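You operate a simulated robot arm through the tools that you are given. There is no shell and no other tool. Be economical: measure what you need, move in short steps, check, and stop when the job is done.

You run a simulated robot arm. Do the job below in one go: nothing can be reset, and whatever is moved stays where it is left.

Task
Stack the box that says "Small: 10 mm" from the top of the small table on top of the box labelled "Small: 5 mm". Put one of the gold nuts from the top of the small table on the knee-high shelf of the pale unit. Open the pull-out shelf, fetch the grey felt pad from the top of the small table and set it on the top of the pull-out shelf, then shut the shelf. Open the middle drawer of the chest, fetch the pink felt block from the inside of the middle drawer of the chest and set it on the film end of the blue bench and shut the drawer again. Fetch the oblong white plate and set it on top of the brown carton on the lower board of the blue table. Open the pull-out board, put the foam strip on the lower board of the blue table away on the top of the pull-out board and shut the board again. Take the yellow block and put it on top of the brown taped box on the lower board of the blue table. Do these in any order.
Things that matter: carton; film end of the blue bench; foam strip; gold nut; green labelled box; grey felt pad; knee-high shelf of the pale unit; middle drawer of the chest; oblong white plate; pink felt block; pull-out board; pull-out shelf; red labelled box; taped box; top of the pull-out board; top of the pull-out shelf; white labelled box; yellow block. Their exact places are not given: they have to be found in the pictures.

Only the result counts: the job must be done as asked and must still hold three seconds after the hand-in. Knocking over, shifting, dropping, spilling or breaking anything else fails it.

Robot
A 7-joint arm with a two-finger gripper on a trunk, on a base that drives. Base frame: it is fixed to the floor where the robot stands at the start and does not move with it; the origin is under the middle of the robot, x ahead of it, y to its left, z up; the surface under the hand at the start is at about z = 0.95. Units: m, rad, N and s.
With the tool pointing down near the work surface it reaches from about 0.32 to 0.76 m from the robot's upright axis, wherever it stands. Its first joint turns from -2.897 to 2.897 rad. Places, roughly: carton [4.5, 1.5, 0.5]; film end of the blue bench [7.7, 3.3, 0.9]; foam strip (22x3x2 cm) [5.3, 1.5, 0.6]; gold nut (3x3x2 cm) [0.8, 0.2, 1]; green labelled box, red labelled box, white labell [0.5, 0, 1]; grey felt pad (6x6x3 cm) [0.9, 0.1, 1]; knee-high shelf of the pale unit [0.4, 3.4, 0.6]; middle drawer of the chest [8.4, 3.1, 0.4]; oblong white plate (6x9x2 cm) [7.8, 3.1, 0.9]; pink felt block (6x9x5 cm) [8.3, 3, 0.4]; pull-out board [5.8, 1.5, 0.8]; pull-out shelf [2.5, 1.1, 0.6]; taped box [4.25, 1.5, 0.5]; top of the pull-out board [5.9, 1.5, 0.8]; top of the pull-out shelf [2.5, 1.1, 0.6]; yellow block (4x6x3 cm) [4, 1.6, 0.6]. Payload 1.71 kg.
The tool frame sits at the grasp point between the pads (the TCP): z along the fingers, y along the line on which they close. The tips reach 0.02 m beyond it. Largest opening 0.096 m; the body of the gripper starts 0.113 m behind the TCP.
Orientation is that of the tool frame in the base frame, as a unit quaternion [w, x, y, z]. With the fingers straight down and closing along the base's y, the tool's x points along the base's -x, its y along +y and its z along -z.

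Tools
- The arm moves only by the tool apply_moves. Its argument "plan" is a list of rows, each a list of 7 numbers: the gripper command, from -1 (fully open) to 1 (shut), values between in proportion, then the shift along the tool's x, y, z in m, then the turn, a rotation vector about the tool's x, y, z in rad. In form: [[gripper, dx, dy, dz, rx, ry, rz], ...]. A call has 1 to 8 rows; each row shifts and turns the commanded pose from where the row before left it, along the tool's axes as they then stand. A row lasts 0.2 s, in which the tool goes at most 0.05 m and 0.15 rad; a call with a longer step from one row to the next is refused whole, and so is a gripper value outside its range. Where a pose cannot be reached the arm comes as near as it can. A force on the tool above 40 N (or 10 N above the force at the start of the call, whichever is more), or a blocked arm, ends the call early, and 0.2 s more pass. Each finger travels about 0.153 m/s and halts on what it meets, pressing with about 33 N; the grip force reading is that of the motor and also rises with nothing between the fingers. The clock runs only during rows and for 0.2 s after the last one: add rows that do not move to give the fingers time. The reply holds the time, the measured pose of the TCP, the force on the tool along the base axes, the opening and the grip force, in the units named above and with some noise, with the torque about the TCP (base axes, N m) and any sound that the robot's microphone picked up, and new pictures: "views" is both (left out), scene, wrist or none.
- Cameras (640 x 400 px; columns grow to the right, rows downward): "scene" is now at [0.0437, 0.1245, 1.6739]; the picture's right is [-0.38, -0.93, 0.01], its down [-0.66, 0.27, -0.70] and it looks along [0.65, -0.27, -0.71] (base axes); focal length 293 px, centre (320, 200). "wrist" rides on the gripper at [0.066, 0.014, -0.145] in the tool frame; the picture's right is [-0.21, 0.98, 0.00], its down [-0.88, -0.18, -0.45] and it looks along [-0.44, -0.09, 0.90] (tool axes); focal length 275 px, centre (320, 200).
- lift_body(by): slides the trunk up (or, below 0, down) by that many m; the arm and the scene camera ride with it, the base frame stays. It gives what a move gives, with no picture.
- roll_base(legs): drives the robot by 1 to 6 legs, each [ahead, turn to the left] in m and rad, along the robot's own axes; the way and the turn of a leg run together, so that a leg with both is an arc; at most 1.5 m and 3.142 rad a leg. The arm and the cameras ride along, it lands a little off, and it stops where it bumps. It gives what a move gives, and a new picture of the scene camera.
- pan_tilt(pan, tilt): turns the head with the scene camera to pan (to the left, within 2.705 rad either way) and tilt (down, from -0.506 to 1.204), counted from straight ahead of the robot. It gives what a move gives, and a new picture of the scene camera.
- measure_at(camera, pixels): for up to 12 pixels [column, row] of the newest picture of that camera ("zoom" is the newest enlarged one), the place [x, y, z] in the base frame of the surface seen there, good to about 0.003 m. The clock stands still meanwhile.
- close_up(camera, box): a new picture of the part [left, top, right, bottom] of that camera's present view, enlarged. The clock stands still meanwhile.
- close_job(): hands the job in; it is judged then, once.

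Keep the steps short. Do not move on a guess: measure, check each grasp and each placing, and mend mistakes. In all there are 350 turns and 360 pictures (those below and enlarged ones count). Leave the gripper open and the arm clear of the work at the hand-in unless told otherwise, and finish with a single line.

The tools are called as name(argument=value, ...) on one line, values as JSON. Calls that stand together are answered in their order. apply_moves: Moves the arm, as the interface text tells. Its arguments: {"type":"object","properties":{"plan":{"type":"array","items":{"type":"array","items":{"type":"number"}}},"views":{"type":"string","enum":["both","scene","wrist","none"]}},"required":["plan"]} The other tools are called the same way: lift_body (by) slides the trunk up or down; roll_base (legs) drives the base; pan_tilt (pan, tilt) turns the head that bears the scene camera; measure_at (camera, pixels) gives the place of the surface under pixels of a picture; close_up (camera, box) takes an enlarged picture of a part of a camera's view; close_job () hands the job in.

At the start:

```text
t: 0.0
tool_pos: [0.432, 0.091, 1.3062]
ee_rot: [-0.001, 0.0, 1.0, 0.0]
wrist_force: [0.1, -1.1, 0.6]
wrist_torque: [0.0, 0.01, -0.02]
finger_gap: 0.096
finger_force: 0.0
trunk travel left (down, up): [-0.275, 0.111]
robot x, y, heading: [-0.0022, 0.0003, 0.002]
head pan, tilt: [-0.387, 0.78]
```

scene: 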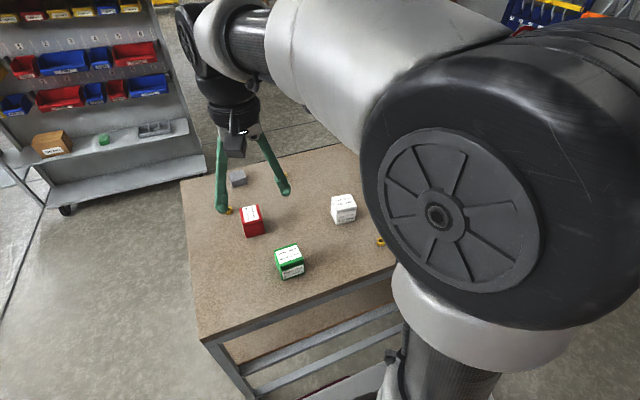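
wrist: 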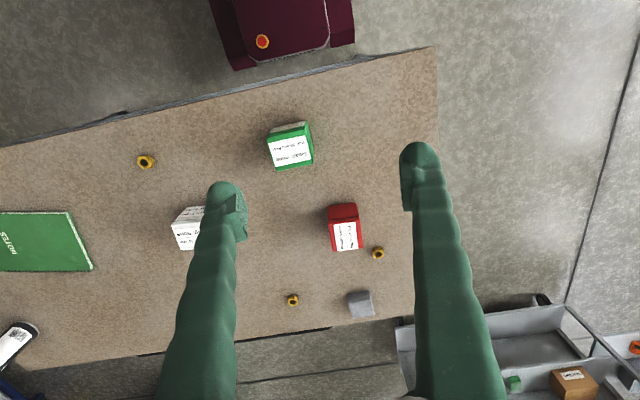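

I see three labelled boxes (red, green, white) on the table. I will enlarge the labels to read them.

close_up(camera="scene", box=[220, 160, 400, 290])

close_up(camera="wrist", box=[160, 110, 400, 260])

measure_at(camera="wrist", pixels=[[290, 153], [345, 235], [188, 235], [378, 253], [293, 300], [146, 162], [360, 303], [250, 270], [289, 128], [343, 212]])

```text
3.08 times, centred on (310, 225) of scene
```

zoom: 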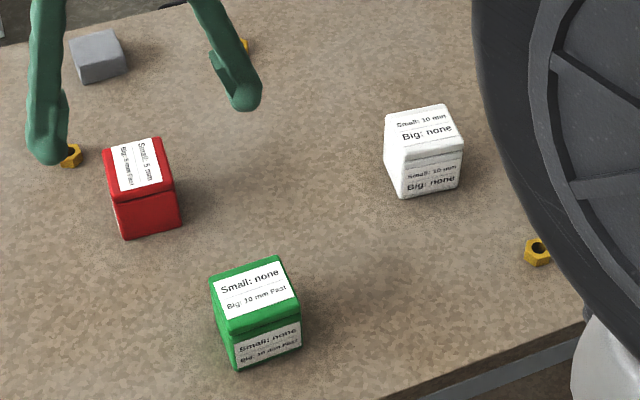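

```text
2.67 times, centred on (280, 185) of wrist
```

zoom: 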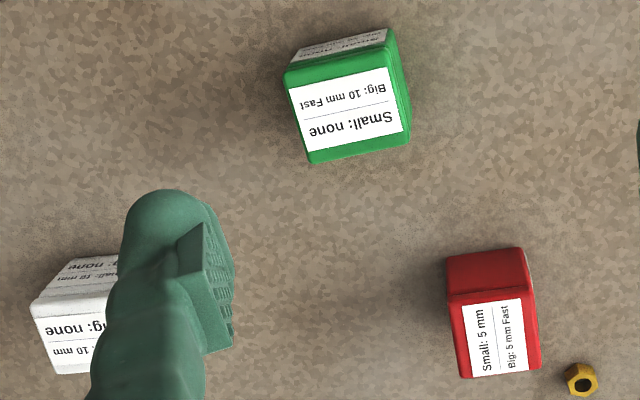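

```text
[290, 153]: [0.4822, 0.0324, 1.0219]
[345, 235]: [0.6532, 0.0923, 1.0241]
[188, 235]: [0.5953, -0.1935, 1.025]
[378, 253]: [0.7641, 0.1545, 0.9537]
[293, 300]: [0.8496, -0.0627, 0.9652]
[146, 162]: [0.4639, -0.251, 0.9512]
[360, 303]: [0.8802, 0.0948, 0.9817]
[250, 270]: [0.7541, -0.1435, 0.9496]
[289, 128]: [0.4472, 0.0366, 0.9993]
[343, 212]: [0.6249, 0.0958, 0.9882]
```

White reads "Small: 10 mm", red reads "Small: 5 mm": white goes on red. I measure the top corners of both to get their centres and turns.

measure_at(camera="scene", pixels=[[332, 198], [350, 195], [355, 205], [334.5, 208], [241, 208.5], [257, 206], [261.5, 219.5], [244, 222], [380, 242], [229, 210]])

apply_moves(plan=[[-1, -0.03, -0.045, 0, 0, 0, 0], [-1, -0.03, -0.045, 0, 0, 0, 0], [-1, -0.03, -0.045, 0.02, 0, 0, 0], [-1, -0.03, -0.045, 0.02, 0, 0, 0], [-1, -0.03, -0.045, 0.02, 0, 0, 0], [-1, 0, 0, 0.04, 0, 0, 0]], views="wrist")

```text
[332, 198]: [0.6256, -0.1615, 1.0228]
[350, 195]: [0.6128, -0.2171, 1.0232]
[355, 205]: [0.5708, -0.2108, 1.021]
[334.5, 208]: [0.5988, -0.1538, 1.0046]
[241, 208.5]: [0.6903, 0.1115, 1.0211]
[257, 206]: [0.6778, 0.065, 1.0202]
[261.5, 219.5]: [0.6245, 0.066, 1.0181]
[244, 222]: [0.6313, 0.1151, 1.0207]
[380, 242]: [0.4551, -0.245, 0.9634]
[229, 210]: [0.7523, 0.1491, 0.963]
```

```text
refused: row 1 steps farther than a row can; nothing moved
```

The step was too long; white box centre is about (0.60, -0.187). I go above it in shorter rows.

apply_moves(plan=[[-1, -0.024, -0.0395, 0, 0, 0, 0], [-1, -0.024, -0.0395, 0, 0, 0, 0], [-1, -0.024, -0.0395, 0, 0, 0, 0], [-1, -0.024, -0.0395, 0, 0, 0, 0], [-1, -0.024, -0.0395, 0, 0, 0, 0], [-1, -0.024, -0.0395, 0, 0, 0, 0], [-1, -0.024, -0.0395, 0, 0, 0, 0], [-1, 0, 0, 0.05, 0, 0, 0]], views="wrist")

```text
t: 1.8
tool_pos: [0.5821, -0.1857, 1.2648]
ee_rot: [0.007, 0.0, 1.0, 0.0]
wrist_force: [0.1, -0.5, 0.4]
wrist_torque: [0.0, 0.0, 0.01]
finger_gap: 0.0959
finger_force: 0.1
trunk travel left (down, up): [-0.275, 0.111]
robot x, y, heading: [-0.0006, -0.0004, -0.0]
head pan, tilt: [-0.387, 0.78]
```

wrist: 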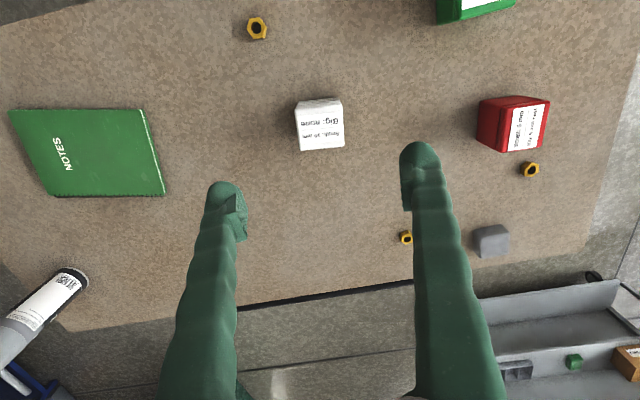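

Now I measure the white top face corners (about (297,110), (341,107), (343,147), (301,150)) and red top.

measure_at(camera="wrist", pixels=[[301, 148], [342, 145], [342, 122], [299, 126], [320, 136], [508, 150], [539, 150], [548, 106], [516, 106], [406, 237], [531, 169], [491, 237]])

close_up(camera="wrist", box=[270, 80, 370, 160])

```text
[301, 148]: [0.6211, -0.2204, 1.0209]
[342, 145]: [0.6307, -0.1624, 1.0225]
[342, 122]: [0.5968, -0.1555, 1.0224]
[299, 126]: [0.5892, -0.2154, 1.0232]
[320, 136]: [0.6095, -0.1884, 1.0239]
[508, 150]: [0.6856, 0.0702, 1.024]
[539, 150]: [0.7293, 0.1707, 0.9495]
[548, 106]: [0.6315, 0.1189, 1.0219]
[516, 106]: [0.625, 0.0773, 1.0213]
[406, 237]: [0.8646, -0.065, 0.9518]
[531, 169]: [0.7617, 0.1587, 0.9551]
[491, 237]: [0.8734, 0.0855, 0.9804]
```

```text
5.00 times, centred on (320, 120) of wrist
```

zoom: 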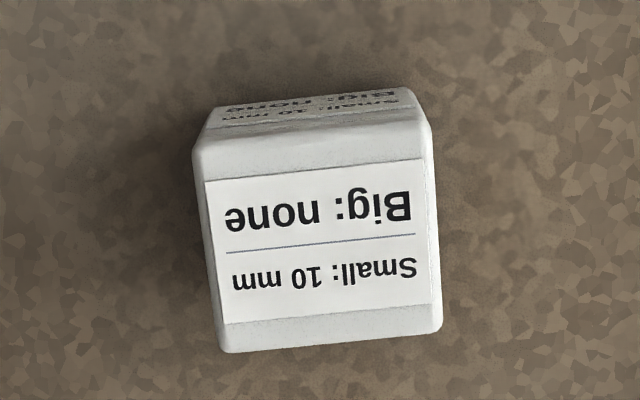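

measure_at(camera="zoom", pixels=[[203, 160], [424, 140], [433, 325], [226, 342], [320, 245], [320, 155], [320, 335], [216, 250], [430, 230]])

close_up(camera="wrist", box=[465, 80, 565, 160])

```text
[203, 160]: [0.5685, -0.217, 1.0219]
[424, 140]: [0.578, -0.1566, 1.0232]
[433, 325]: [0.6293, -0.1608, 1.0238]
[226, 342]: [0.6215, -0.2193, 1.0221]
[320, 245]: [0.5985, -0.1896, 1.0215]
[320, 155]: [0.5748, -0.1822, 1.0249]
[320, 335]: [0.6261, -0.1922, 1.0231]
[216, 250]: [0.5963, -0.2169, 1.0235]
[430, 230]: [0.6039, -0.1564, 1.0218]
```

```text
5.00 times, centred on (515, 120) of wrist
```

zoom: 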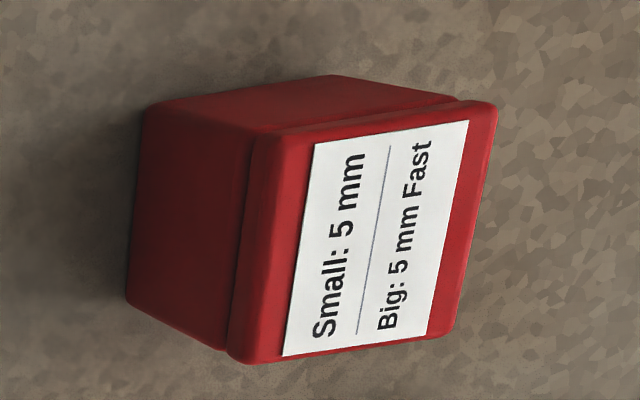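

measure_at(camera="zoom", pixels=[[285, 145], [485, 110], [445, 325], [250, 350], [265, 245], [468, 215], [385, 125], [345, 340], [365, 235]])

```text
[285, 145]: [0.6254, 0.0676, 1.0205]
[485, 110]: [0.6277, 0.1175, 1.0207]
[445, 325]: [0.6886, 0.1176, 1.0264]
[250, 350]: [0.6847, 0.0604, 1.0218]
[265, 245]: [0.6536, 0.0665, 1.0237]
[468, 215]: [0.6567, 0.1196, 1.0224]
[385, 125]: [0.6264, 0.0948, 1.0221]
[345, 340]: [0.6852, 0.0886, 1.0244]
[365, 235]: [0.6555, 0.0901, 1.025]
```

White centre (0.599,-0.188), red centre (0.657,0.091). I turn slightly, go partway down and check the reading.

apply_moves(plan=[[-1, 0, 0, 0.04, 0, 0, 0.1], [-1, 0, 0, 0.04, 0, 0, 0], [-1, 0, 0, 0.04, 0, 0, 0], [-1, 0, 0, 0, 0, 0, 0], [-1, 0, 0, 0, 0, 0, 0]], views="wrist")

```text
t: 3.0
tool_pos: [0.5841, -0.1872, 1.1444]
ee_rot: [0.008, 0.051, 0.999, 0.001]
wrist_force: [0.2, 0.5, -0.1]
wrist_torque: [0.0, 0.03, -0.02]
finger_gap: 0.096
finger_force: 0.1
trunk travel left (down, up): [-0.275, 0.111]
robot x, y, heading: [-0.0031, 0.0001, -0.001]
head pan, tilt: [-0.387, 0.78]
```

wrist: 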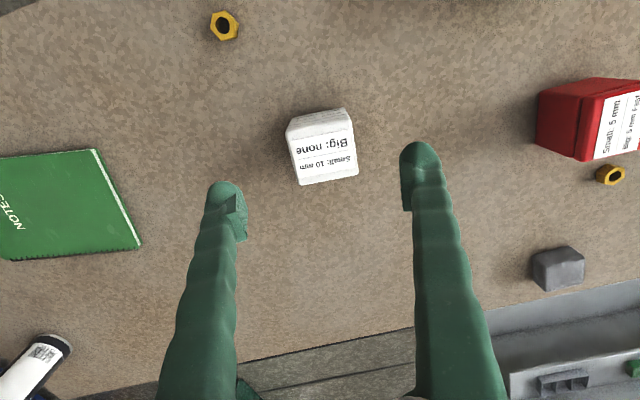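

The hand sits 15 mm short in x with a 0.016 rad tilt; I correct both and go down more.

apply_moves(plan=[[-1, -0.015, 0, 0, 0, 0.016, 0], [-1, 0, 0, 0.03, 0, 0, 0], [-1, 0, 0, 0, 0, 0, 0]], views="wrist")

```text
t: 3.8
tool_pos: [0.5984, -0.1887, 1.1152]
ee_rot: [-0.001, 0.05, 0.999, 0.001]
wrist_force: [0.3, -0.2, 0.6]
wrist_torque: [-0.01, -0.02, -0.02]
finger_gap: 0.0962
finger_force: 0.1
trunk travel left (down, up): [-0.275, 0.111]
robot x, y, heading: [-0.0002, -0.0015, -0.003]
head pan, tilt: [-0.387, 0.78]
```

wrist: 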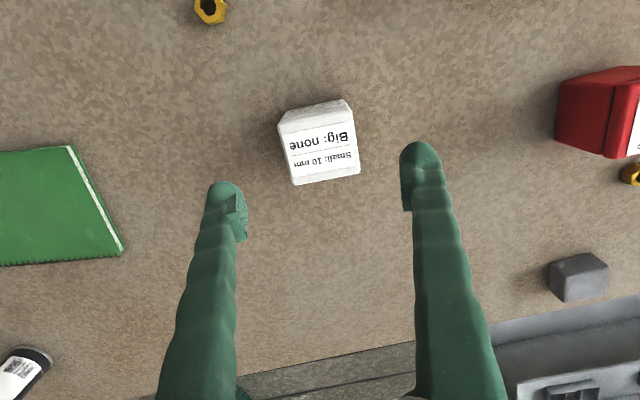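

Position is right. Descend to z 0.988 and close.

apply_moves(plan=[[-1, 0, 0, 0.045, 0, 0, 0], [-1, 0, 0, 0.045, 0, 0, 0], [-1, 0, 0, 0.037, 0, 0, 0], [-1, 0, 0, 0, 0, 0, 0]], views="wrist")

apply_moves(plan=[[1, 0, 0, 0, 0, 0, 0], [1, 0, 0, 0, 0, 0, 0], [1, 0, 0, 0, 0, 0, 0]], views="wrist")

```text
t: 4.8
tool_pos: [0.596, -0.1878, 0.9872]
ee_rot: [0.0, 0.051, 0.999, 0.001]
wrist_force: [-1.1, -0.2, 0.0]
wrist_torque: [-0.02, -0.01, 0.02]
finger_gap: 0.0962
finger_force: 0.1
trunk travel left (down, up): [-0.275, 0.111]
robot x, y, heading: [0.002, -0.0015, -0.003]
head pan, tilt: [-0.387, 0.78]
```

wrist: 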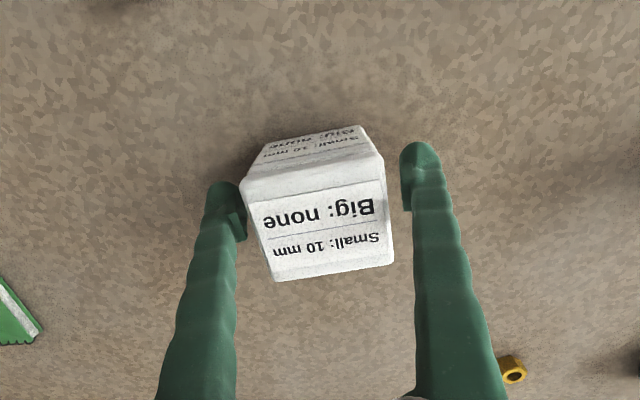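

```text
t: 5.6
tool_pos: [0.5976, -0.1885, 0.9877]
ee_rot: [-0.001, 0.051, 0.999, 0.001]
wrist_force: [-0.1, 0.0, -0.3]
wrist_torque: [0.02, 0.0, 0.02]
finger_gap: 0.0739
finger_force: 33.0
trunk travel left (down, up): [-0.275, 0.111]
robot x, y, heading: [0.0009, -0.0, -0.001]
head pan, tilt: [-0.387, 0.78]
```

wrist: 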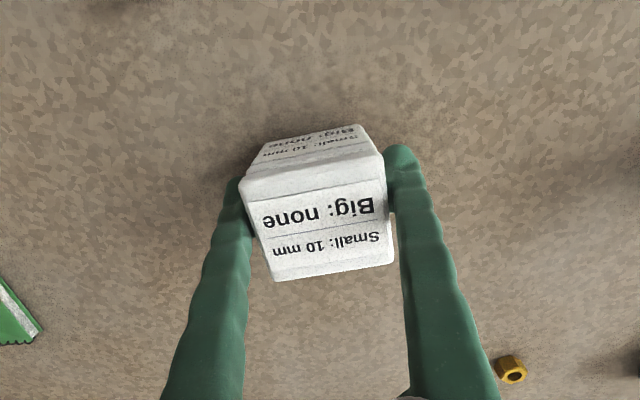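

Gap 0.074, gripped. Lift a bit and check it holds.

apply_moves(plan=[[1, 0, 0, -0.03, 0, 0, 0], [1, 0, 0, -0.04, 0, 0, 0], [1, 0, 0, -0.04, 0, 0, 0], [1, 0, 0, 0, 0, 0, 0]], views="both")

```text
t: 6.6
tool_pos: [0.5975, -0.1868, 1.0977]
ee_rot: [-0.002, 0.051, 0.999, 0.002]
wrist_force: [0.0, -0.3, -2.2]
wrist_torque: [-0.01, 0.03, 0.0]
finger_gap: 0.0735
finger_force: 32.9
trunk travel left (down, up): [-0.275, 0.111]
robot x, y, heading: [0.0032, -0.0001, 0.001]
head pan, tilt: [-0.387, 0.78]
```

scene: 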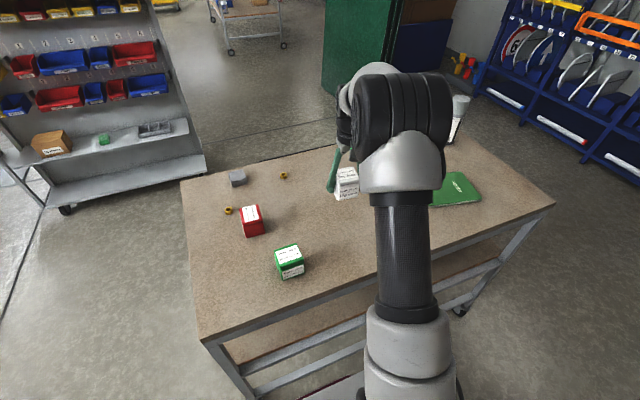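
wrist: 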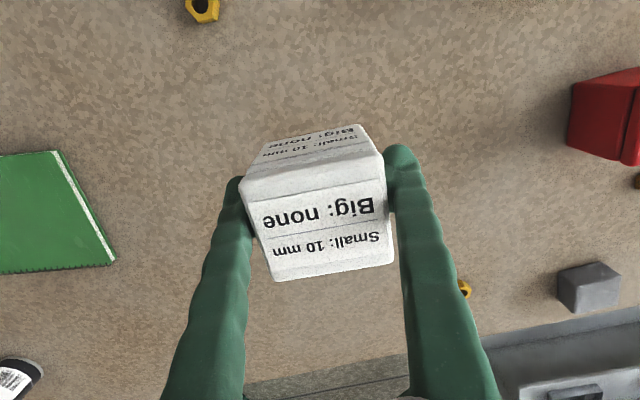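

Held. I raise 3 cm and carry it above the red box.

apply_moves(plan=[[1, 0, 0, -0.03, 0, 0, 0], [1, -0.0051, 0.047, 0, 0, 0, 0], [1, -0.0051, 0.047, 0, 0, 0, 0], [1, -0.0051, 0.047, 0, 0, 0, 0], [1, -0.0051, 0.047, 0, 0, 0, 0], [1, -0.0051, 0.047, 0, 0, 0, 0], [1, -0.0051, 0.047, 0, 0, 0, 0], [1, 0, 0, 0, 0, 0, 0]], views="both")

```text
t: 8.4
tool_pos: [0.6549, 0.0885, 1.1281]
ee_rot: [-0.001, 0.051, 0.999, 0.001]
wrist_force: [0.1, 0.0, -2.5]
wrist_torque: [0.03, -0.02, -0.02]
finger_gap: 0.0736
finger_force: 33.3
trunk travel left (down, up): [-0.275, 0.111]
robot x, y, heading: [0.0027, -0.0008, -0.001]
head pan, tilt: [-0.387, 0.78]
```

scene: 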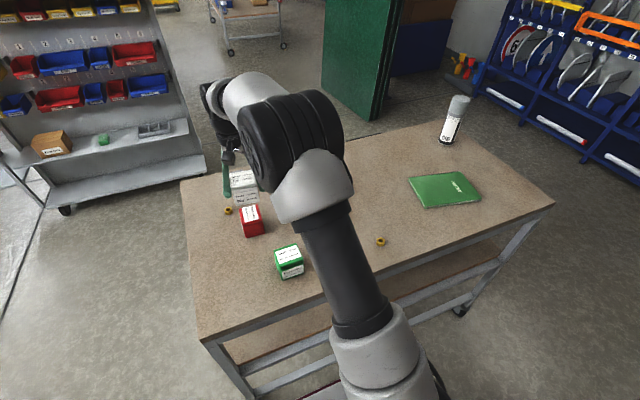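
wrist: 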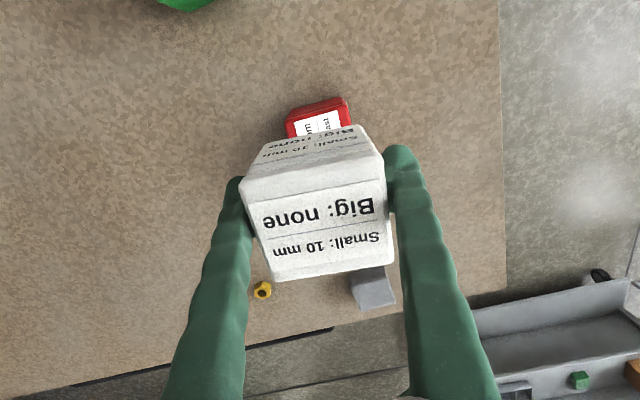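

I check where the held box top is now relative to red.

measure_at(camera="wrist", pixels=[[246, 196], [382, 160], [389, 262], [275, 277], [315, 218], [292, 123], [347, 103]])

```text
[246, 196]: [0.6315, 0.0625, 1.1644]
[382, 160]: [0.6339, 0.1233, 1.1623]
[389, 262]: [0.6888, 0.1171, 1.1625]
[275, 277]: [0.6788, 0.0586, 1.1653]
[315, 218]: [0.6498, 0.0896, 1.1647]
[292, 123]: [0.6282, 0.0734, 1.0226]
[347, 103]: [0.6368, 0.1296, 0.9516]
```

White centre is (0.658,0.090) over red (0.657,0.091): aligned. Lower by 0.064 first, then feel.

apply_moves(plan=[[1, 0, 0, 0.04, 0, 0, 0], [1, 0, 0, 0.022, 0, 0, 0], [1, 0, 0, 0.004, 0, 0, 0], [1, 0, 0, 0, 0, 0, 0]], views="wrist")

```text
t: 9.4
tool_pos: [0.6537, 0.0899, 1.0612]
ee_rot: [-0.002, 0.051, 0.999, 0.001]
wrist_force: [0.3, 0.5, -2.2]
wrist_torque: [0.01, -0.02, -0.04]
finger_gap: 0.0734
finger_force: 33.1
trunk travel left (down, up): [-0.275, 0.111]
robot x, y, heading: [0.0013, 0.0045, 0.002]
head pan, tilt: [-0.387, 0.78]
```

wrist: 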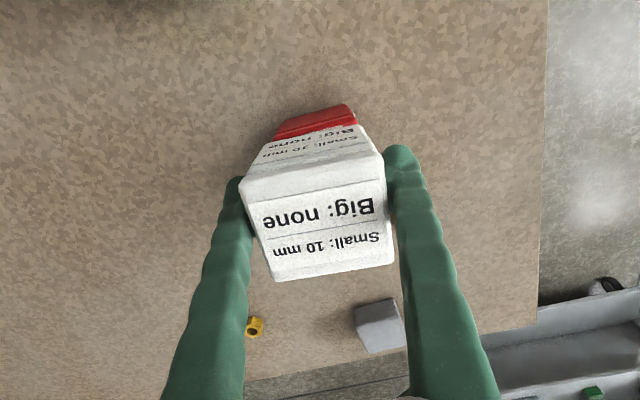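

Still carrying (-2.2 N). Lower in 1.5–2 mm steps until contact.

apply_moves(plan=[[1, 0, 0, 0.002, 0, 0, 0], [1, 0, 0, 0, 0, 0, 0]], views="none")

apply_moves(plan=[[1, 0, 0, 0.0015, 0, 0, 0], [1, 0, 0, 0, 0, 0, 0]], views="none")

```text
t: 10.0
tool_pos: [0.6548, 0.0882, 1.0607]
ee_rot: [-0.001, 0.05, 0.999, 0.001]
wrist_force: [1.0, -0.2, -3.2]
wrist_torque: [0.02, 0.04, 0.0]
finger_gap: 0.0738
finger_force: 32.2
trunk travel left (down, up): [-0.275, 0.111]
robot x, y, heading: [-0.0013, -0.0034, -0.003]
head pan, tilt: [-0.387, 0.78]
```

```text
t: 10.6
tool_pos: [0.6565, 0.0894, 1.0584]
ee_rot: [0.0, 0.05, 0.999, 0.001]
wrist_force: [0.7, 0.7, 5.0]
wrist_torque: [-0.18, -0.05, 0.0]
finger_gap: 0.0739
finger_force: 33.2
trunk travel left (down, up): [-0.275, 0.111]
robot x, y, heading: [-0.001, -0.0009, 0.001]
head pan, tilt: [-0.387, 0.78]
```

Contact (+5 N). Open the fingers, then go straight up.

apply_moves(plan=[[0.4, 0, 0, 0, 0, 0, 0], [-0.2, 0, 0, 0, 0, 0, 0], [-1, 0, 0, 0, 0, 0, 0], [-1, 0, 0, -0.04, 0, 0, 0], [-1, 0, 0, -0.05, 0, 0, 0], [-1, 0, 0, -0.05, 0, 0, 0], [-1, 0, 0, 0, 0, 0, 0]], views="both")

```text
t: 12.2
tool_pos: [0.6572, 0.0877, 1.1996]
ee_rot: [-0.002, 0.05, 0.999, 0.001]
wrist_force: [0.5, 0.8, 0.0]
wrist_torque: [-0.04, 0.0, 0.0]
finger_gap: 0.096
finger_force: 0.1
trunk travel left (down, up): [-0.275, 0.111]
robot x, y, heading: [-0.0009, -0.0027, 0.001]
head pan, tilt: [-0.387, 0.78]
```

scene: 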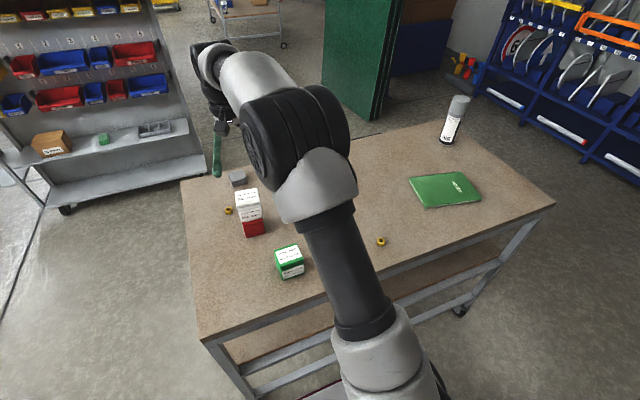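
wrist: 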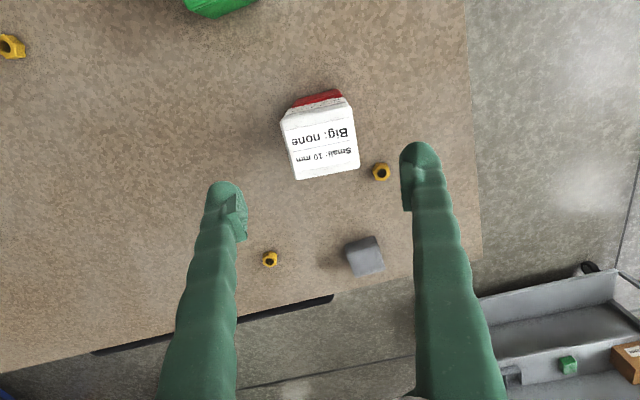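

Stack is good. Before grasping the nut, look at the goals: pale unit (pan ~1.45) and pull-out shelf (pan ~0.42).

pan_tilt(pan=1.45, tilt=0.35)

pan_tilt(pan=0.42, tilt=0.4)

```text
t: 14.0
tool_pos: [0.6571, 0.0881, 1.1983]
ee_rot: [-0.001, 0.05, 0.999, 0.001]
wrist_force: [-0.8, 0.7, -0.4]
wrist_torque: [-0.01, 0.0, -0.04]
finger_gap: 0.0958
finger_force: 0.1
trunk travel left (down, up): [-0.275, 0.111]
robot x, y, heading: [-0.0025, -0.0001, 0.002]
head pan, tilt: [1.45, 0.351]
```

scene: 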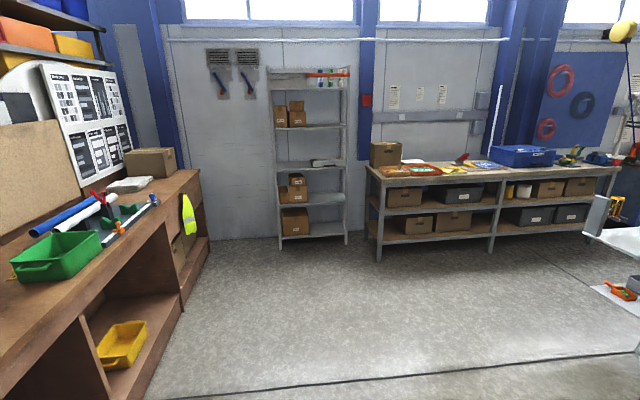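

```text
t: 15.3
tool_pos: [0.6572, 0.0886, 1.1993]
ee_rot: [-0.001, 0.049, 0.999, 0.001]
wrist_force: [0.8, 0.1, 0.5]
wrist_torque: [0.0, -0.02, 0.0]
finger_gap: 0.096
finger_force: 0.1
trunk travel left (down, up): [-0.275, 0.111]
robot x, y, heading: [-0.0048, 0.001, 0.001]
head pan, tilt: [0.421, 0.4]
```

scene: 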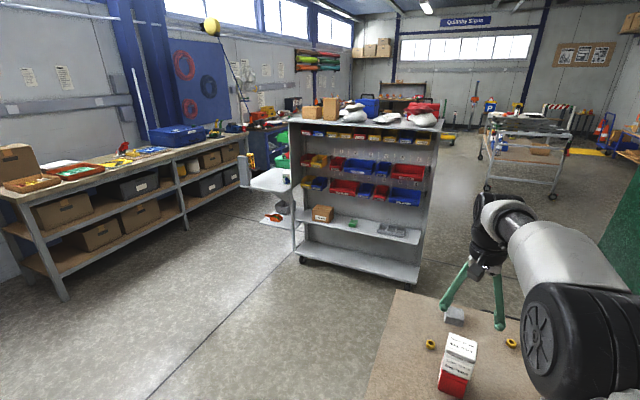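

close_up(camera="scene", box=[235, 120, 445, 290])

measure_at(camera="scene", pixels=[[305, 214], [420, 237], [360, 240], [322, 212], [353, 222], [392, 230], [360, 225], [305, 245], [360, 265], [270, 180], [285, 220]])

```text
2.35 times, centred on (340, 205) of scene
```

zoom: 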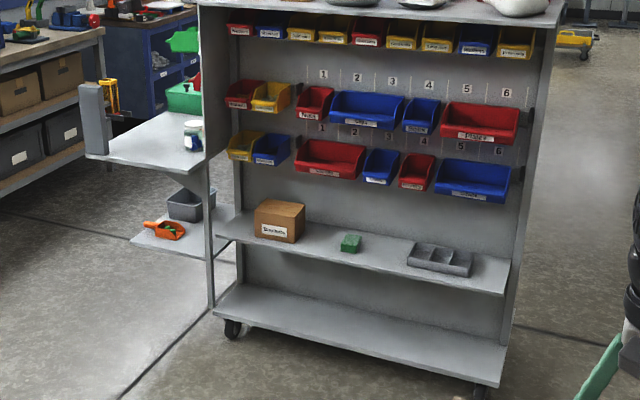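

```text
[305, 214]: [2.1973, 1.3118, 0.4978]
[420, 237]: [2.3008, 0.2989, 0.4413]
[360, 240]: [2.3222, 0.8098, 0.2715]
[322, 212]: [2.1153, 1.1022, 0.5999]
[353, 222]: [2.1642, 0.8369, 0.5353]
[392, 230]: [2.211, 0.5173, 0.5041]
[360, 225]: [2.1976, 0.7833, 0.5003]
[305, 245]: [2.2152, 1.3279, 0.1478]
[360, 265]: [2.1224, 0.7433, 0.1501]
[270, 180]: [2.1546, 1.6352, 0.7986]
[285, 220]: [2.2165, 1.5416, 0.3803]
```

The pull-out shelf is on the far side of the rack. Look at the pale unit in detail to plan how to hold the nut.

pan_tilt(pan=1.45, tilt=0.3)

close_up(camera="scene", box=[250, 60, 410, 260])

measure_at(camera="scene", pixels=[[320, 182], [320, 180], [320, 214], [320, 212], [325, 250], [290, 205], [283, 214], [342, 214], [282, 252], [346, 250], [310, 190], [320, 144]])

```text
t: 16.6
tool_pos: [0.6571, 0.0896, 1.199]
ee_rot: [-0.001, 0.05, 0.999, 0.001]
wrist_force: [0.9, -0.6, 0.0]
wrist_torque: [0.0, -0.01, 0.02]
finger_gap: 0.0957
finger_force: 0.2
trunk travel left (down, up): [-0.275, 0.111]
robot x, y, heading: [-0.0037, 0.0037, -0.004]
head pan, tilt: [1.45, 0.3]
```

scene: 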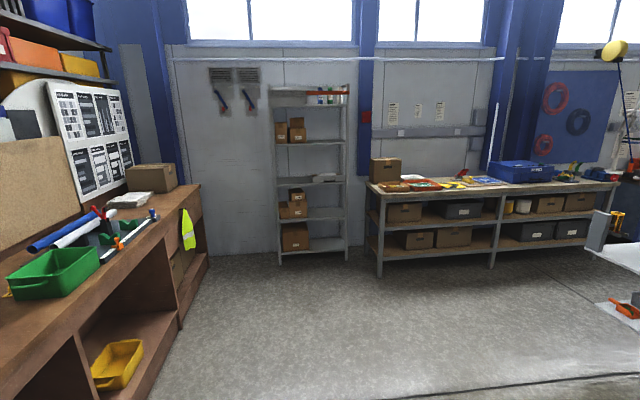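

```text
2.00 times, centred on (330, 160) of scene
```

zoom: 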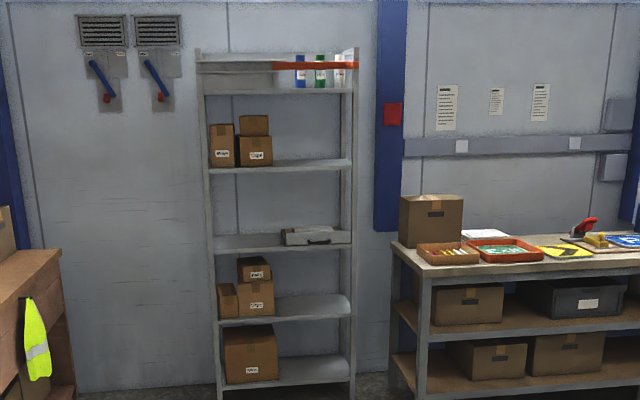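

```text
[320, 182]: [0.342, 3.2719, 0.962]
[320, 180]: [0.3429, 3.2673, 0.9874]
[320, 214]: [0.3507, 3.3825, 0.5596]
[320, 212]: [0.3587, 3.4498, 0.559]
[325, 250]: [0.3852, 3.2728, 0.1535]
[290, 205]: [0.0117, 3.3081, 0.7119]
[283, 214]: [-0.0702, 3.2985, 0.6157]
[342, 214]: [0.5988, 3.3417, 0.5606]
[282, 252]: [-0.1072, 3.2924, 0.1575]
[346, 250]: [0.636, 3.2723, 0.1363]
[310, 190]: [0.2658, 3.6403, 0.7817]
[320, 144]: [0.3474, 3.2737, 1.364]
```

Shelf: z≈0.56, front at y≈3.27, next board ≈0.95; free room at x 0.2–0.55. A 45° tilted hand suits, so I plan to take the nut at (0.86,-0.065) with a tilted hand. Zoom on it.

close_up(camera="wrist", box=[245, 240, 295, 280])

measure_at(camera="zoom", pixels=[[320, 200], [220, 200], [420, 200], [320, 120], [320, 300], [320, 380]])

```text
10.00 times, centred on (270, 260) of wrist
```

zoom: 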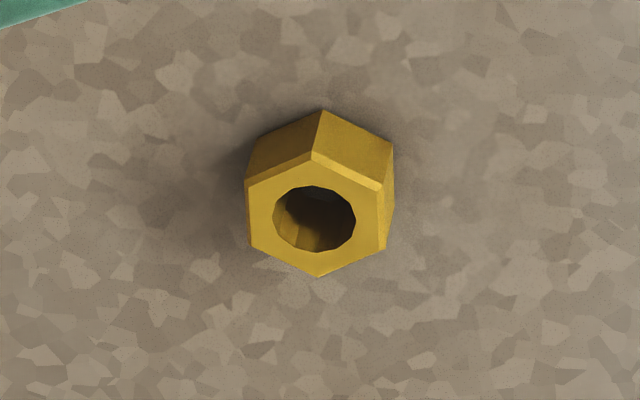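

```text
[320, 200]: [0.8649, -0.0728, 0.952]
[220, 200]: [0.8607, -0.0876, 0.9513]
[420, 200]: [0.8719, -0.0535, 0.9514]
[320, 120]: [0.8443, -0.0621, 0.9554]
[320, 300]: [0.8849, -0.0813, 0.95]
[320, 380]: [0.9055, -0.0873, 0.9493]
```

The nut's flats suit a closing line near yaw -0.2. First move sideways clear of the stack and turn.

apply_moves(plan=[[-1, -0.0144, -0.036, 0, 0, 0, 0], [-1, -0.0144, -0.036, 0, 0, 0, 0], [-1, -0.0144, -0.036, 0, 0, 0, 0], [-1, -0.0144, -0.036, 0, 0, 0, 0.1], [-1, 0, 0, 0, 0, -0.131, 0], [-1, 0, 0, 0, 0, -0.131, 0], [-1, 0, 0, 0, 0, -0.131, 0], [-1, 0, 0, 0, 0, 0, 0]], views="none")

apply_moves(plan=[[-1, 0, 0, 0, 0, -0.131, 0], [-1, 0, 0, 0, 0, -0.131, 0], [-1, 0, 0, 0, 0, -0.131, 0], [-1, 0, 0, 0, 0, 0, 0]], views="wrist")

```text
t: 17.7
tool_pos: [0.6783, -0.0594, 1.2118]
ee_rot: [0.016, 0.097, 0.995, 0.0]
wrist_force: [-0.6, 0.1, -0.8]
wrist_torque: [0.0, -0.16, -0.01]
finger_gap: 0.0961
finger_force: 0.0
trunk travel left (down, up): [-0.275, 0.111]
robot x, y, heading: [-0.003, 0.0009, -0.006]
head pan, tilt: [1.45, 0.3]
stopped in row 5: the arm was blocked; the commanded pose is now the measured one
```

```text
t: 18.7
tool_pos: [0.6859, -0.0595, 1.2062]
ee_rot: [0.207, 0.096, 0.974, -0.019]
wrist_force: [0.3, 0.5, -0.5]
wrist_torque: [0.01, 0.02, -0.02]
finger_gap: 0.0958
finger_force: 0.1
trunk travel left (down, up): [-0.275, 0.111]
robot x, y, heading: [-0.0014, 0.0018, -0.001]
head pan, tilt: [1.45, 0.3]
```

wrist: 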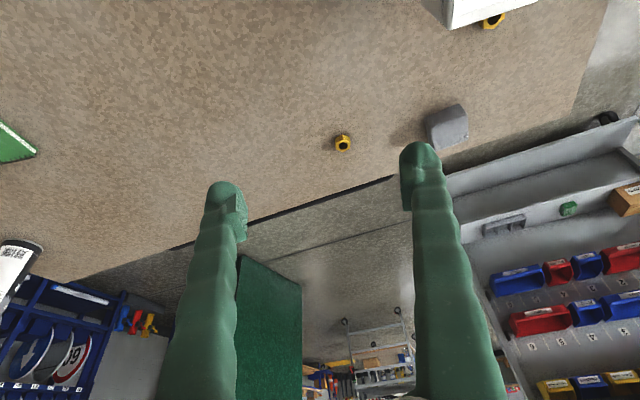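

Now tilted 24°; continue to ~45°.

apply_moves(plan=[[-1, 0, 0, 0, 0, -0.12, 0], [-1, 0, 0, 0, 0, -0.12, 0], [-1, 0, 0, 0, 0, -0.12, 0], [-1, 0, 0, 0, 0, 0, 0], [-1, 0, 0, 0, 0, 0, 0]], views="wrist")

```text
t: 19.9
tool_pos: [0.683, -0.0604, 1.2069]
ee_rot: [0.379, 0.091, 0.92, -0.035]
wrist_force: [-0.6, 0.0, 0.3]
wrist_torque: [0.03, 0.01, 0.02]
finger_gap: 0.0958
finger_force: 0.0
trunk travel left (down, up): [-0.275, 0.111]
robot x, y, heading: [-0.0011, 0.0015, 0.006]
head pan, tilt: [1.45, 0.3]
```

wrist: 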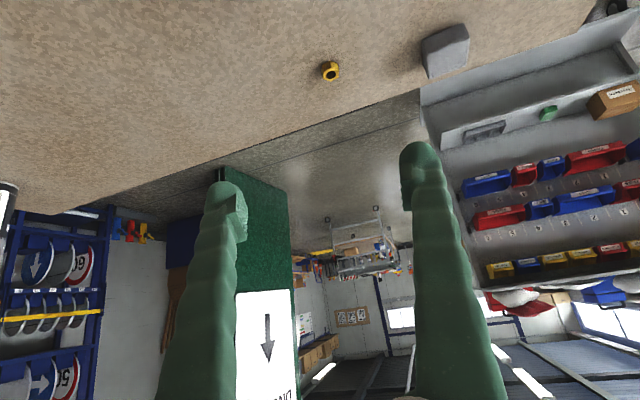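

Compute from the pose: remaining shift in tool axes (0.0486, 0.026, 0.280). Go most of it and look.

apply_moves(plan=[[-1, 0.0097, 0.0052, 0.04, 0, 0, 0], [-1, 0.0097, 0.0052, 0.04, 0, 0, 0], [-1, 0.0097, 0.0052, 0.04, 0, 0, 0], [-1, 0.0097, 0.0052, 0.04, 0, 0, 0], [-1, 0.0097, 0.0052, 0.04, 0, 0, 0], [-1, 0, 0, 0, 0, 0, 0], [-1, 0, 0, 0, 0, 0, 0]], views="wrist")

```text
t: 21.5
tool_pos: [0.7922, -0.0557, 1.0311]
ee_rot: [0.378, 0.091, 0.921, -0.036]
wrist_force: [0.5, -0.5, 0.8]
wrist_torque: [-0.01, -0.03, 0.03]
finger_gap: 0.0958
finger_force: 0.0
trunk travel left (down, up): [-0.275, 0.111]
robot x, y, heading: [-0.0007, -0.0007, 0.0]
head pan, tilt: [1.45, 0.3]
```

wrist: 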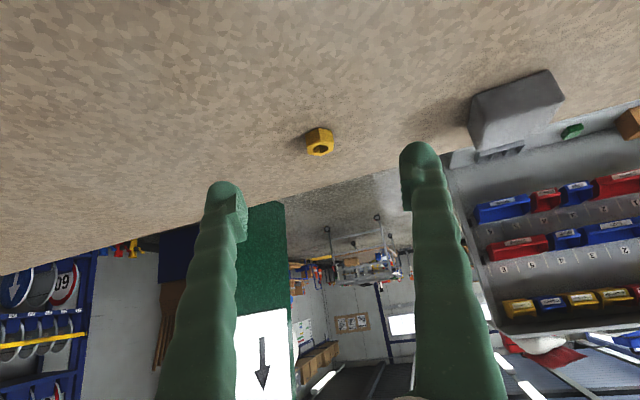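

measure_at(camera="wrist", pixels=[[319, 149], [312, 135], [330, 134], [318, 130], [309, 146], [331, 146], [322, 150], [319, 157]])

close_up(camera="wrist", box=[290, 120, 350, 165])

```text
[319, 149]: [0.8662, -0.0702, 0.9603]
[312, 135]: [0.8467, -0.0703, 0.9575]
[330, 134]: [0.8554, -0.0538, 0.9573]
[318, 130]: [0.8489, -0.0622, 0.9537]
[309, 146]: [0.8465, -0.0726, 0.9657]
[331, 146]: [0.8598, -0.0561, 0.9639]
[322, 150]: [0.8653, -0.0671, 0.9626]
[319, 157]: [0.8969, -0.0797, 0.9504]
```

```text
8.89 times, centred on (320, 142) of wrist
```

zoom: 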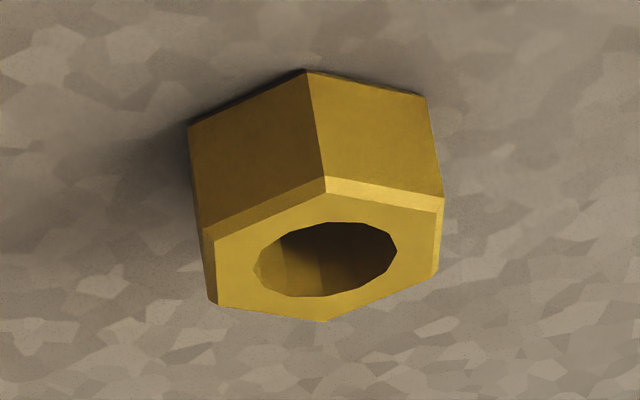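

Nut centre ≈ (0.860,-0.067), lateral alignment good. Advance 0.08 along the tool, then close.

apply_moves(plan=[[-1, -0.0015, 0.0022, 0.04, 0, 0, 0], [-1, 0, 0, 0.03, 0, 0, 0], [-1, 0, 0, 0.011, 0, 0, 0], [-1, 0, 0, 0, 0, 0, 0]], views="wrist")

```text
t: 22.5
tool_pos: [0.8491, -0.0626, 0.9748]
ee_rot: [0.378, 0.091, 0.921, -0.035]
wrist_force: [-0.7, 0.1, -0.6]
wrist_torque: [-0.01, -0.01, -0.02]
finger_gap: 0.0958
finger_force: 0.0
trunk travel left (down, up): [-0.275, 0.111]
robot x, y, heading: [0.0025, 0.0, 0.0]
head pan, tilt: [1.45, 0.3]
```

wrist: 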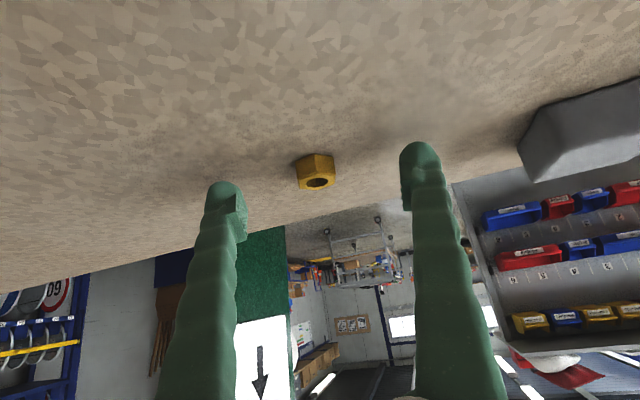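

The nut (316,172) lies near the tips between the pads. Close.

apply_moves(plan=[[0, 0, 0, 0, 0, 0, 0], [0.6, 0, 0, 0, 0, 0, 0], [1, 0, 0, 0, 0, 0, 0], [1, 0, 0, 0, 0, 0, 0], [1, 0, 0, 0, 0, 0, 0]], views="wrist")

```text
t: 23.7
tool_pos: [0.8491, -0.0641, 0.9749]
ee_rot: [0.378, 0.091, 0.921, -0.036]
wrist_force: [0.3, -0.4, 0.9]
wrist_torque: [0.01, -0.05, -0.05]
finger_gap: 0.022
finger_force: 32.7
trunk travel left (down, up): [-0.275, 0.111]
robot x, y, heading: [-0.0035, -0.0005, -0.006]
head pan, tilt: [1.45, 0.3]
```

wrist: 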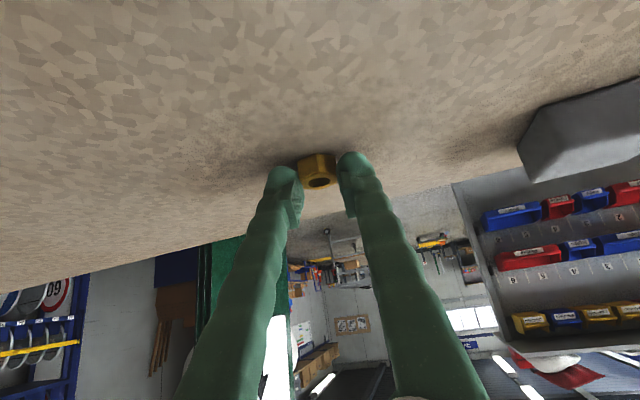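

Nut gripped (gap 0.022). Lift straight up.

apply_moves(plan=[[1, -0.0211, 0, -0.0213, 0, 0, 0], [1, -0.0282, 0, -0.0284, 0, 0, 0], [1, -0.0282, 0, -0.0284, 0, 0, 0], [1, -0.0282, 0, -0.0284, 0, 0, 0], [1, 0, 0, -0.04, 0, 0, 0], [1, 0, 0, -0.04, 0, 0, 0], [1, 0, 0, -0.04, 0, 0, 0]], views="wrist")

```text
t: 25.3
tool_pos: [0.7654, -0.0469, 1.2117]
ee_rot: [0.379, 0.091, 0.92, -0.035]
wrist_force: [-0.7, 0.0, 0.0]
wrist_torque: [-0.01, 0.03, -0.01]
finger_gap: 0.0221
finger_force: 33.3
trunk travel left (down, up): [-0.275, 0.111]
robot x, y, heading: [0.0002, -0.0041, 0.001]
head pan, tilt: [1.45, 0.3]
```

wrist: 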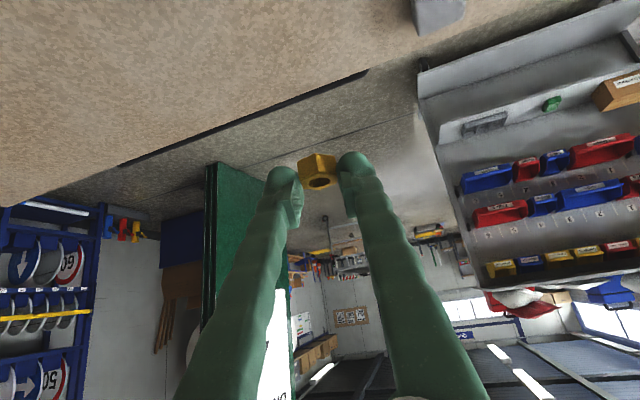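

Nut held. I check free floor: measure the brown bench edge and floor points in the scene picture.

measure_at(camera="scene", pixels=[[190, 230], [180, 320], [150, 390], [207, 275], [320, 330], [480, 350], [380, 275], [460, 270]])

pan_tilt(pan=0.6, tilt=1.1)

```text
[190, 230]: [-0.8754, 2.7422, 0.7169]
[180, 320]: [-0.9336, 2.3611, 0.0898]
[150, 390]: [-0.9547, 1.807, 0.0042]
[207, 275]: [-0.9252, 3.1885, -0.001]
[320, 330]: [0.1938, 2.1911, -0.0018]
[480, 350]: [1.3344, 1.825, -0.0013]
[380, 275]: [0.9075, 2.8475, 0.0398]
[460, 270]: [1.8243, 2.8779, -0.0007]
```

```text
t: 26.4
tool_pos: [0.7658, -0.0485, 1.2109]
ee_rot: [0.378, 0.09, 0.921, -0.034]
wrist_force: [-0.1, -0.6, 0.0]
wrist_torque: [-0.02, 0.0, 0.01]
finger_gap: 0.0226
finger_force: 33.1
trunk travel left (down, up): [-0.275, 0.111]
robot x, y, heading: [0.0027, 0.0021, 0.001]
head pan, tilt: [0.6, 1.1]
```

scene: 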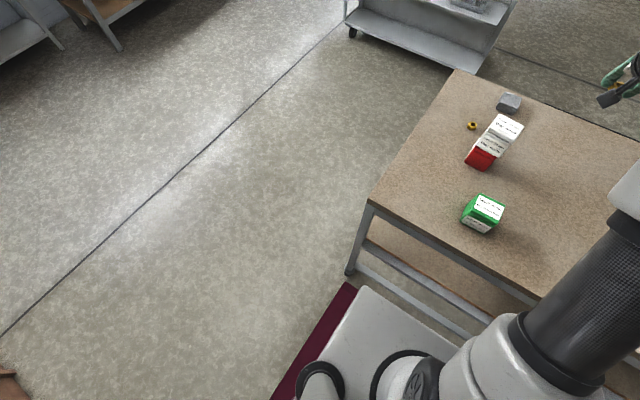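

Base is right by the table; back off 0.3 m, turn left, then drive diagonally toward the pale unit.

roll_base(legs=[[-0.3, 0], [0, 1.32], [1.2, 0], [1.1, 0]])

```text
t: 44.2
tool_pos: [0.4693, 2.9705, 1.2104]
ee_rot: [0.317, -0.501, 0.778, 0.207]
wrist_force: [0.1, 0.2, -0.4]
wrist_torque: [-0.01, 0.01, 0.0]
finger_gap: 0.0225
finger_force: 32.9
trunk travel left (down, up): [-0.275, 0.111]
robot x, y, heading: [0.2478, 2.2336, 1.34]
head pan, tilt: [0.6, 1.1]
```

scene: 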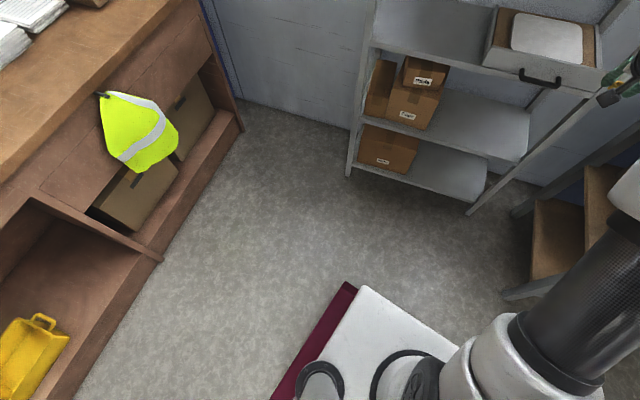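

roll_base(legs=[[0, 0.23]])

pan_tilt(pan=0.1, tilt=0.75)

```text
t: 45.5
tool_pos: [0.299, 2.9831, 1.222]
ee_rot: [0.297, -0.583, 0.714, 0.249]
wrist_force: [-0.1, -0.2, -0.3]
wrist_torque: [0.03, 0.01, 0.0]
finger_gap: 0.0222
finger_force: 32.7
trunk travel left (down, up): [-0.275, 0.111]
robot x, y, heading: [0.2476, 2.2298, 1.564]
head pan, tilt: [0.6, 1.1]
```

scene: 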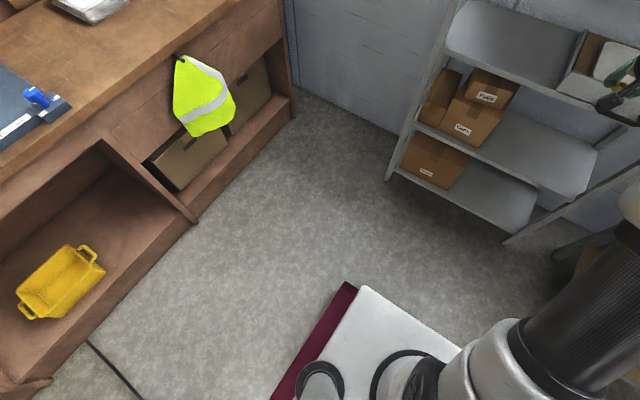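

```text
t: 46.5
tool_pos: [0.2976, 2.9649, 1.2325]
ee_rot: [0.3, -0.582, 0.712, 0.253]
wrist_force: [-0.2, 0.4, 0.0]
wrist_torque: [0.04, 0.01, -0.04]
finger_gap: 0.0223
finger_force: 32.8
trunk travel left (down, up): [-0.275, 0.111]
robot x, y, heading: [0.2464, 2.2345, 1.571]
head pan, tilt: [0.099, 0.75]
```

scene: 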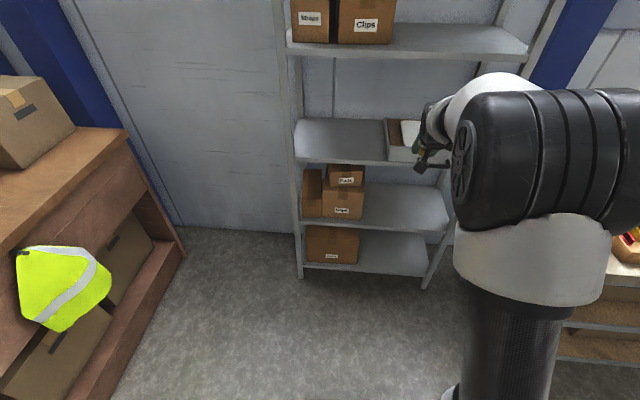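

measure_at(camera="scene", pixels=[[400, 200], [400, 228], [400, 222], [410, 190], [440, 220], [365, 215], [345, 213], [350, 154], [350, 160], [405, 160], [440, 200]])

apply_moves(plan=[[1, 0, 0, 0, 0, 0, 0]], views="wrist")

```text
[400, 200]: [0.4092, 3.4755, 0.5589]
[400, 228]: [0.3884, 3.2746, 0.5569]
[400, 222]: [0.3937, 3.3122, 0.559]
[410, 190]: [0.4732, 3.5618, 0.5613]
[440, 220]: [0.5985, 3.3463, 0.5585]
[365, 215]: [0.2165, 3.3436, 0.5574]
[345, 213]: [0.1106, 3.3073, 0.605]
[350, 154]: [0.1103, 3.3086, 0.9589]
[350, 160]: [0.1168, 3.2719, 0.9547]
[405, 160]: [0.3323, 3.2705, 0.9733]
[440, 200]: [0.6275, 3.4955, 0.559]
```

```text
t: 46.9
tool_pos: [0.2977, 2.9654, 1.2337]
ee_rot: [0.301, -0.582, 0.712, 0.253]
wrist_force: [0.6, 0.4, -1.4]
wrist_torque: [-0.01, 0.03, 0.01]
finger_gap: 0.0223
finger_force: 32.6
trunk travel left (down, up): [-0.275, 0.111]
robot x, y, heading: [0.2478, 2.2336, 1.57]
head pan, tilt: [0.099, 0.75]
```

wrist: 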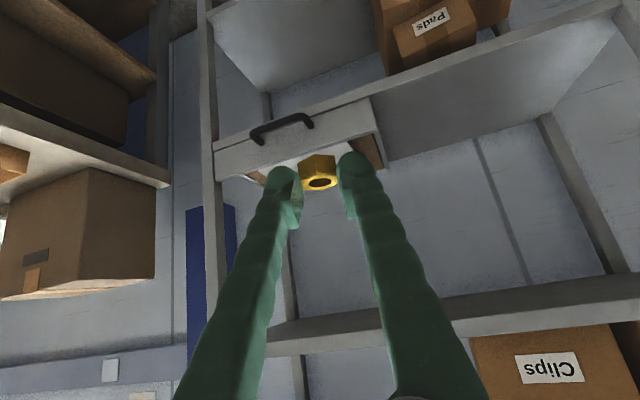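

Shelf surface z=0.559. Drive 0.2 m ahead and lower the trunk fully (TCP stays in front of the unit).

lift_body(by=-0.27)

roll_base(legs=[[0.18, 0]])

```text
t: 49.6
tool_pos: [0.2976, 2.9642, 0.9641]
ee_rot: [0.3, -0.582, 0.712, 0.253]
wrist_force: [0.3, -1.0, 0.3]
wrist_torque: [-0.03, 0.04, -0.01]
finger_gap: 0.0223
finger_force: 32.8
trunk travel left (down, up): [-0.005, 0.381]
robot x, y, heading: [0.2498, 2.2343, 1.571]
head pan, tilt: [0.099, 0.75]
```

```text
t: 51.2
tool_pos: [0.2987, 3.1458, 0.9642]
ee_rot: [0.3, -0.582, 0.712, 0.253]
wrist_force: [-0.5, -0.3, -0.5]
wrist_torque: [-0.01, -0.02, 0.02]
finger_gap: 0.0225
finger_force: 32.9
trunk travel left (down, up): [-0.005, 0.381]
robot x, y, heading: [0.2522, 2.4131, 1.569]
head pan, tilt: [0.099, 0.75]
```

scene: 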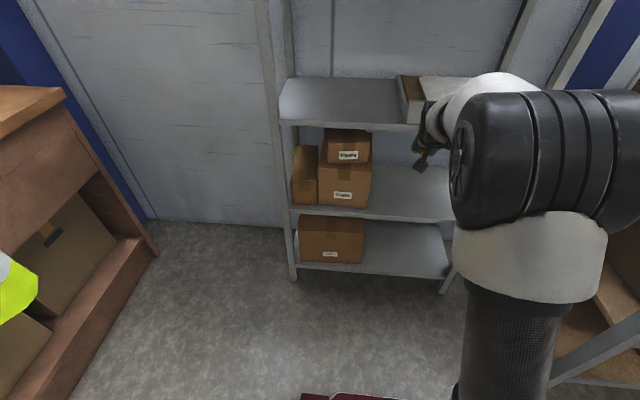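

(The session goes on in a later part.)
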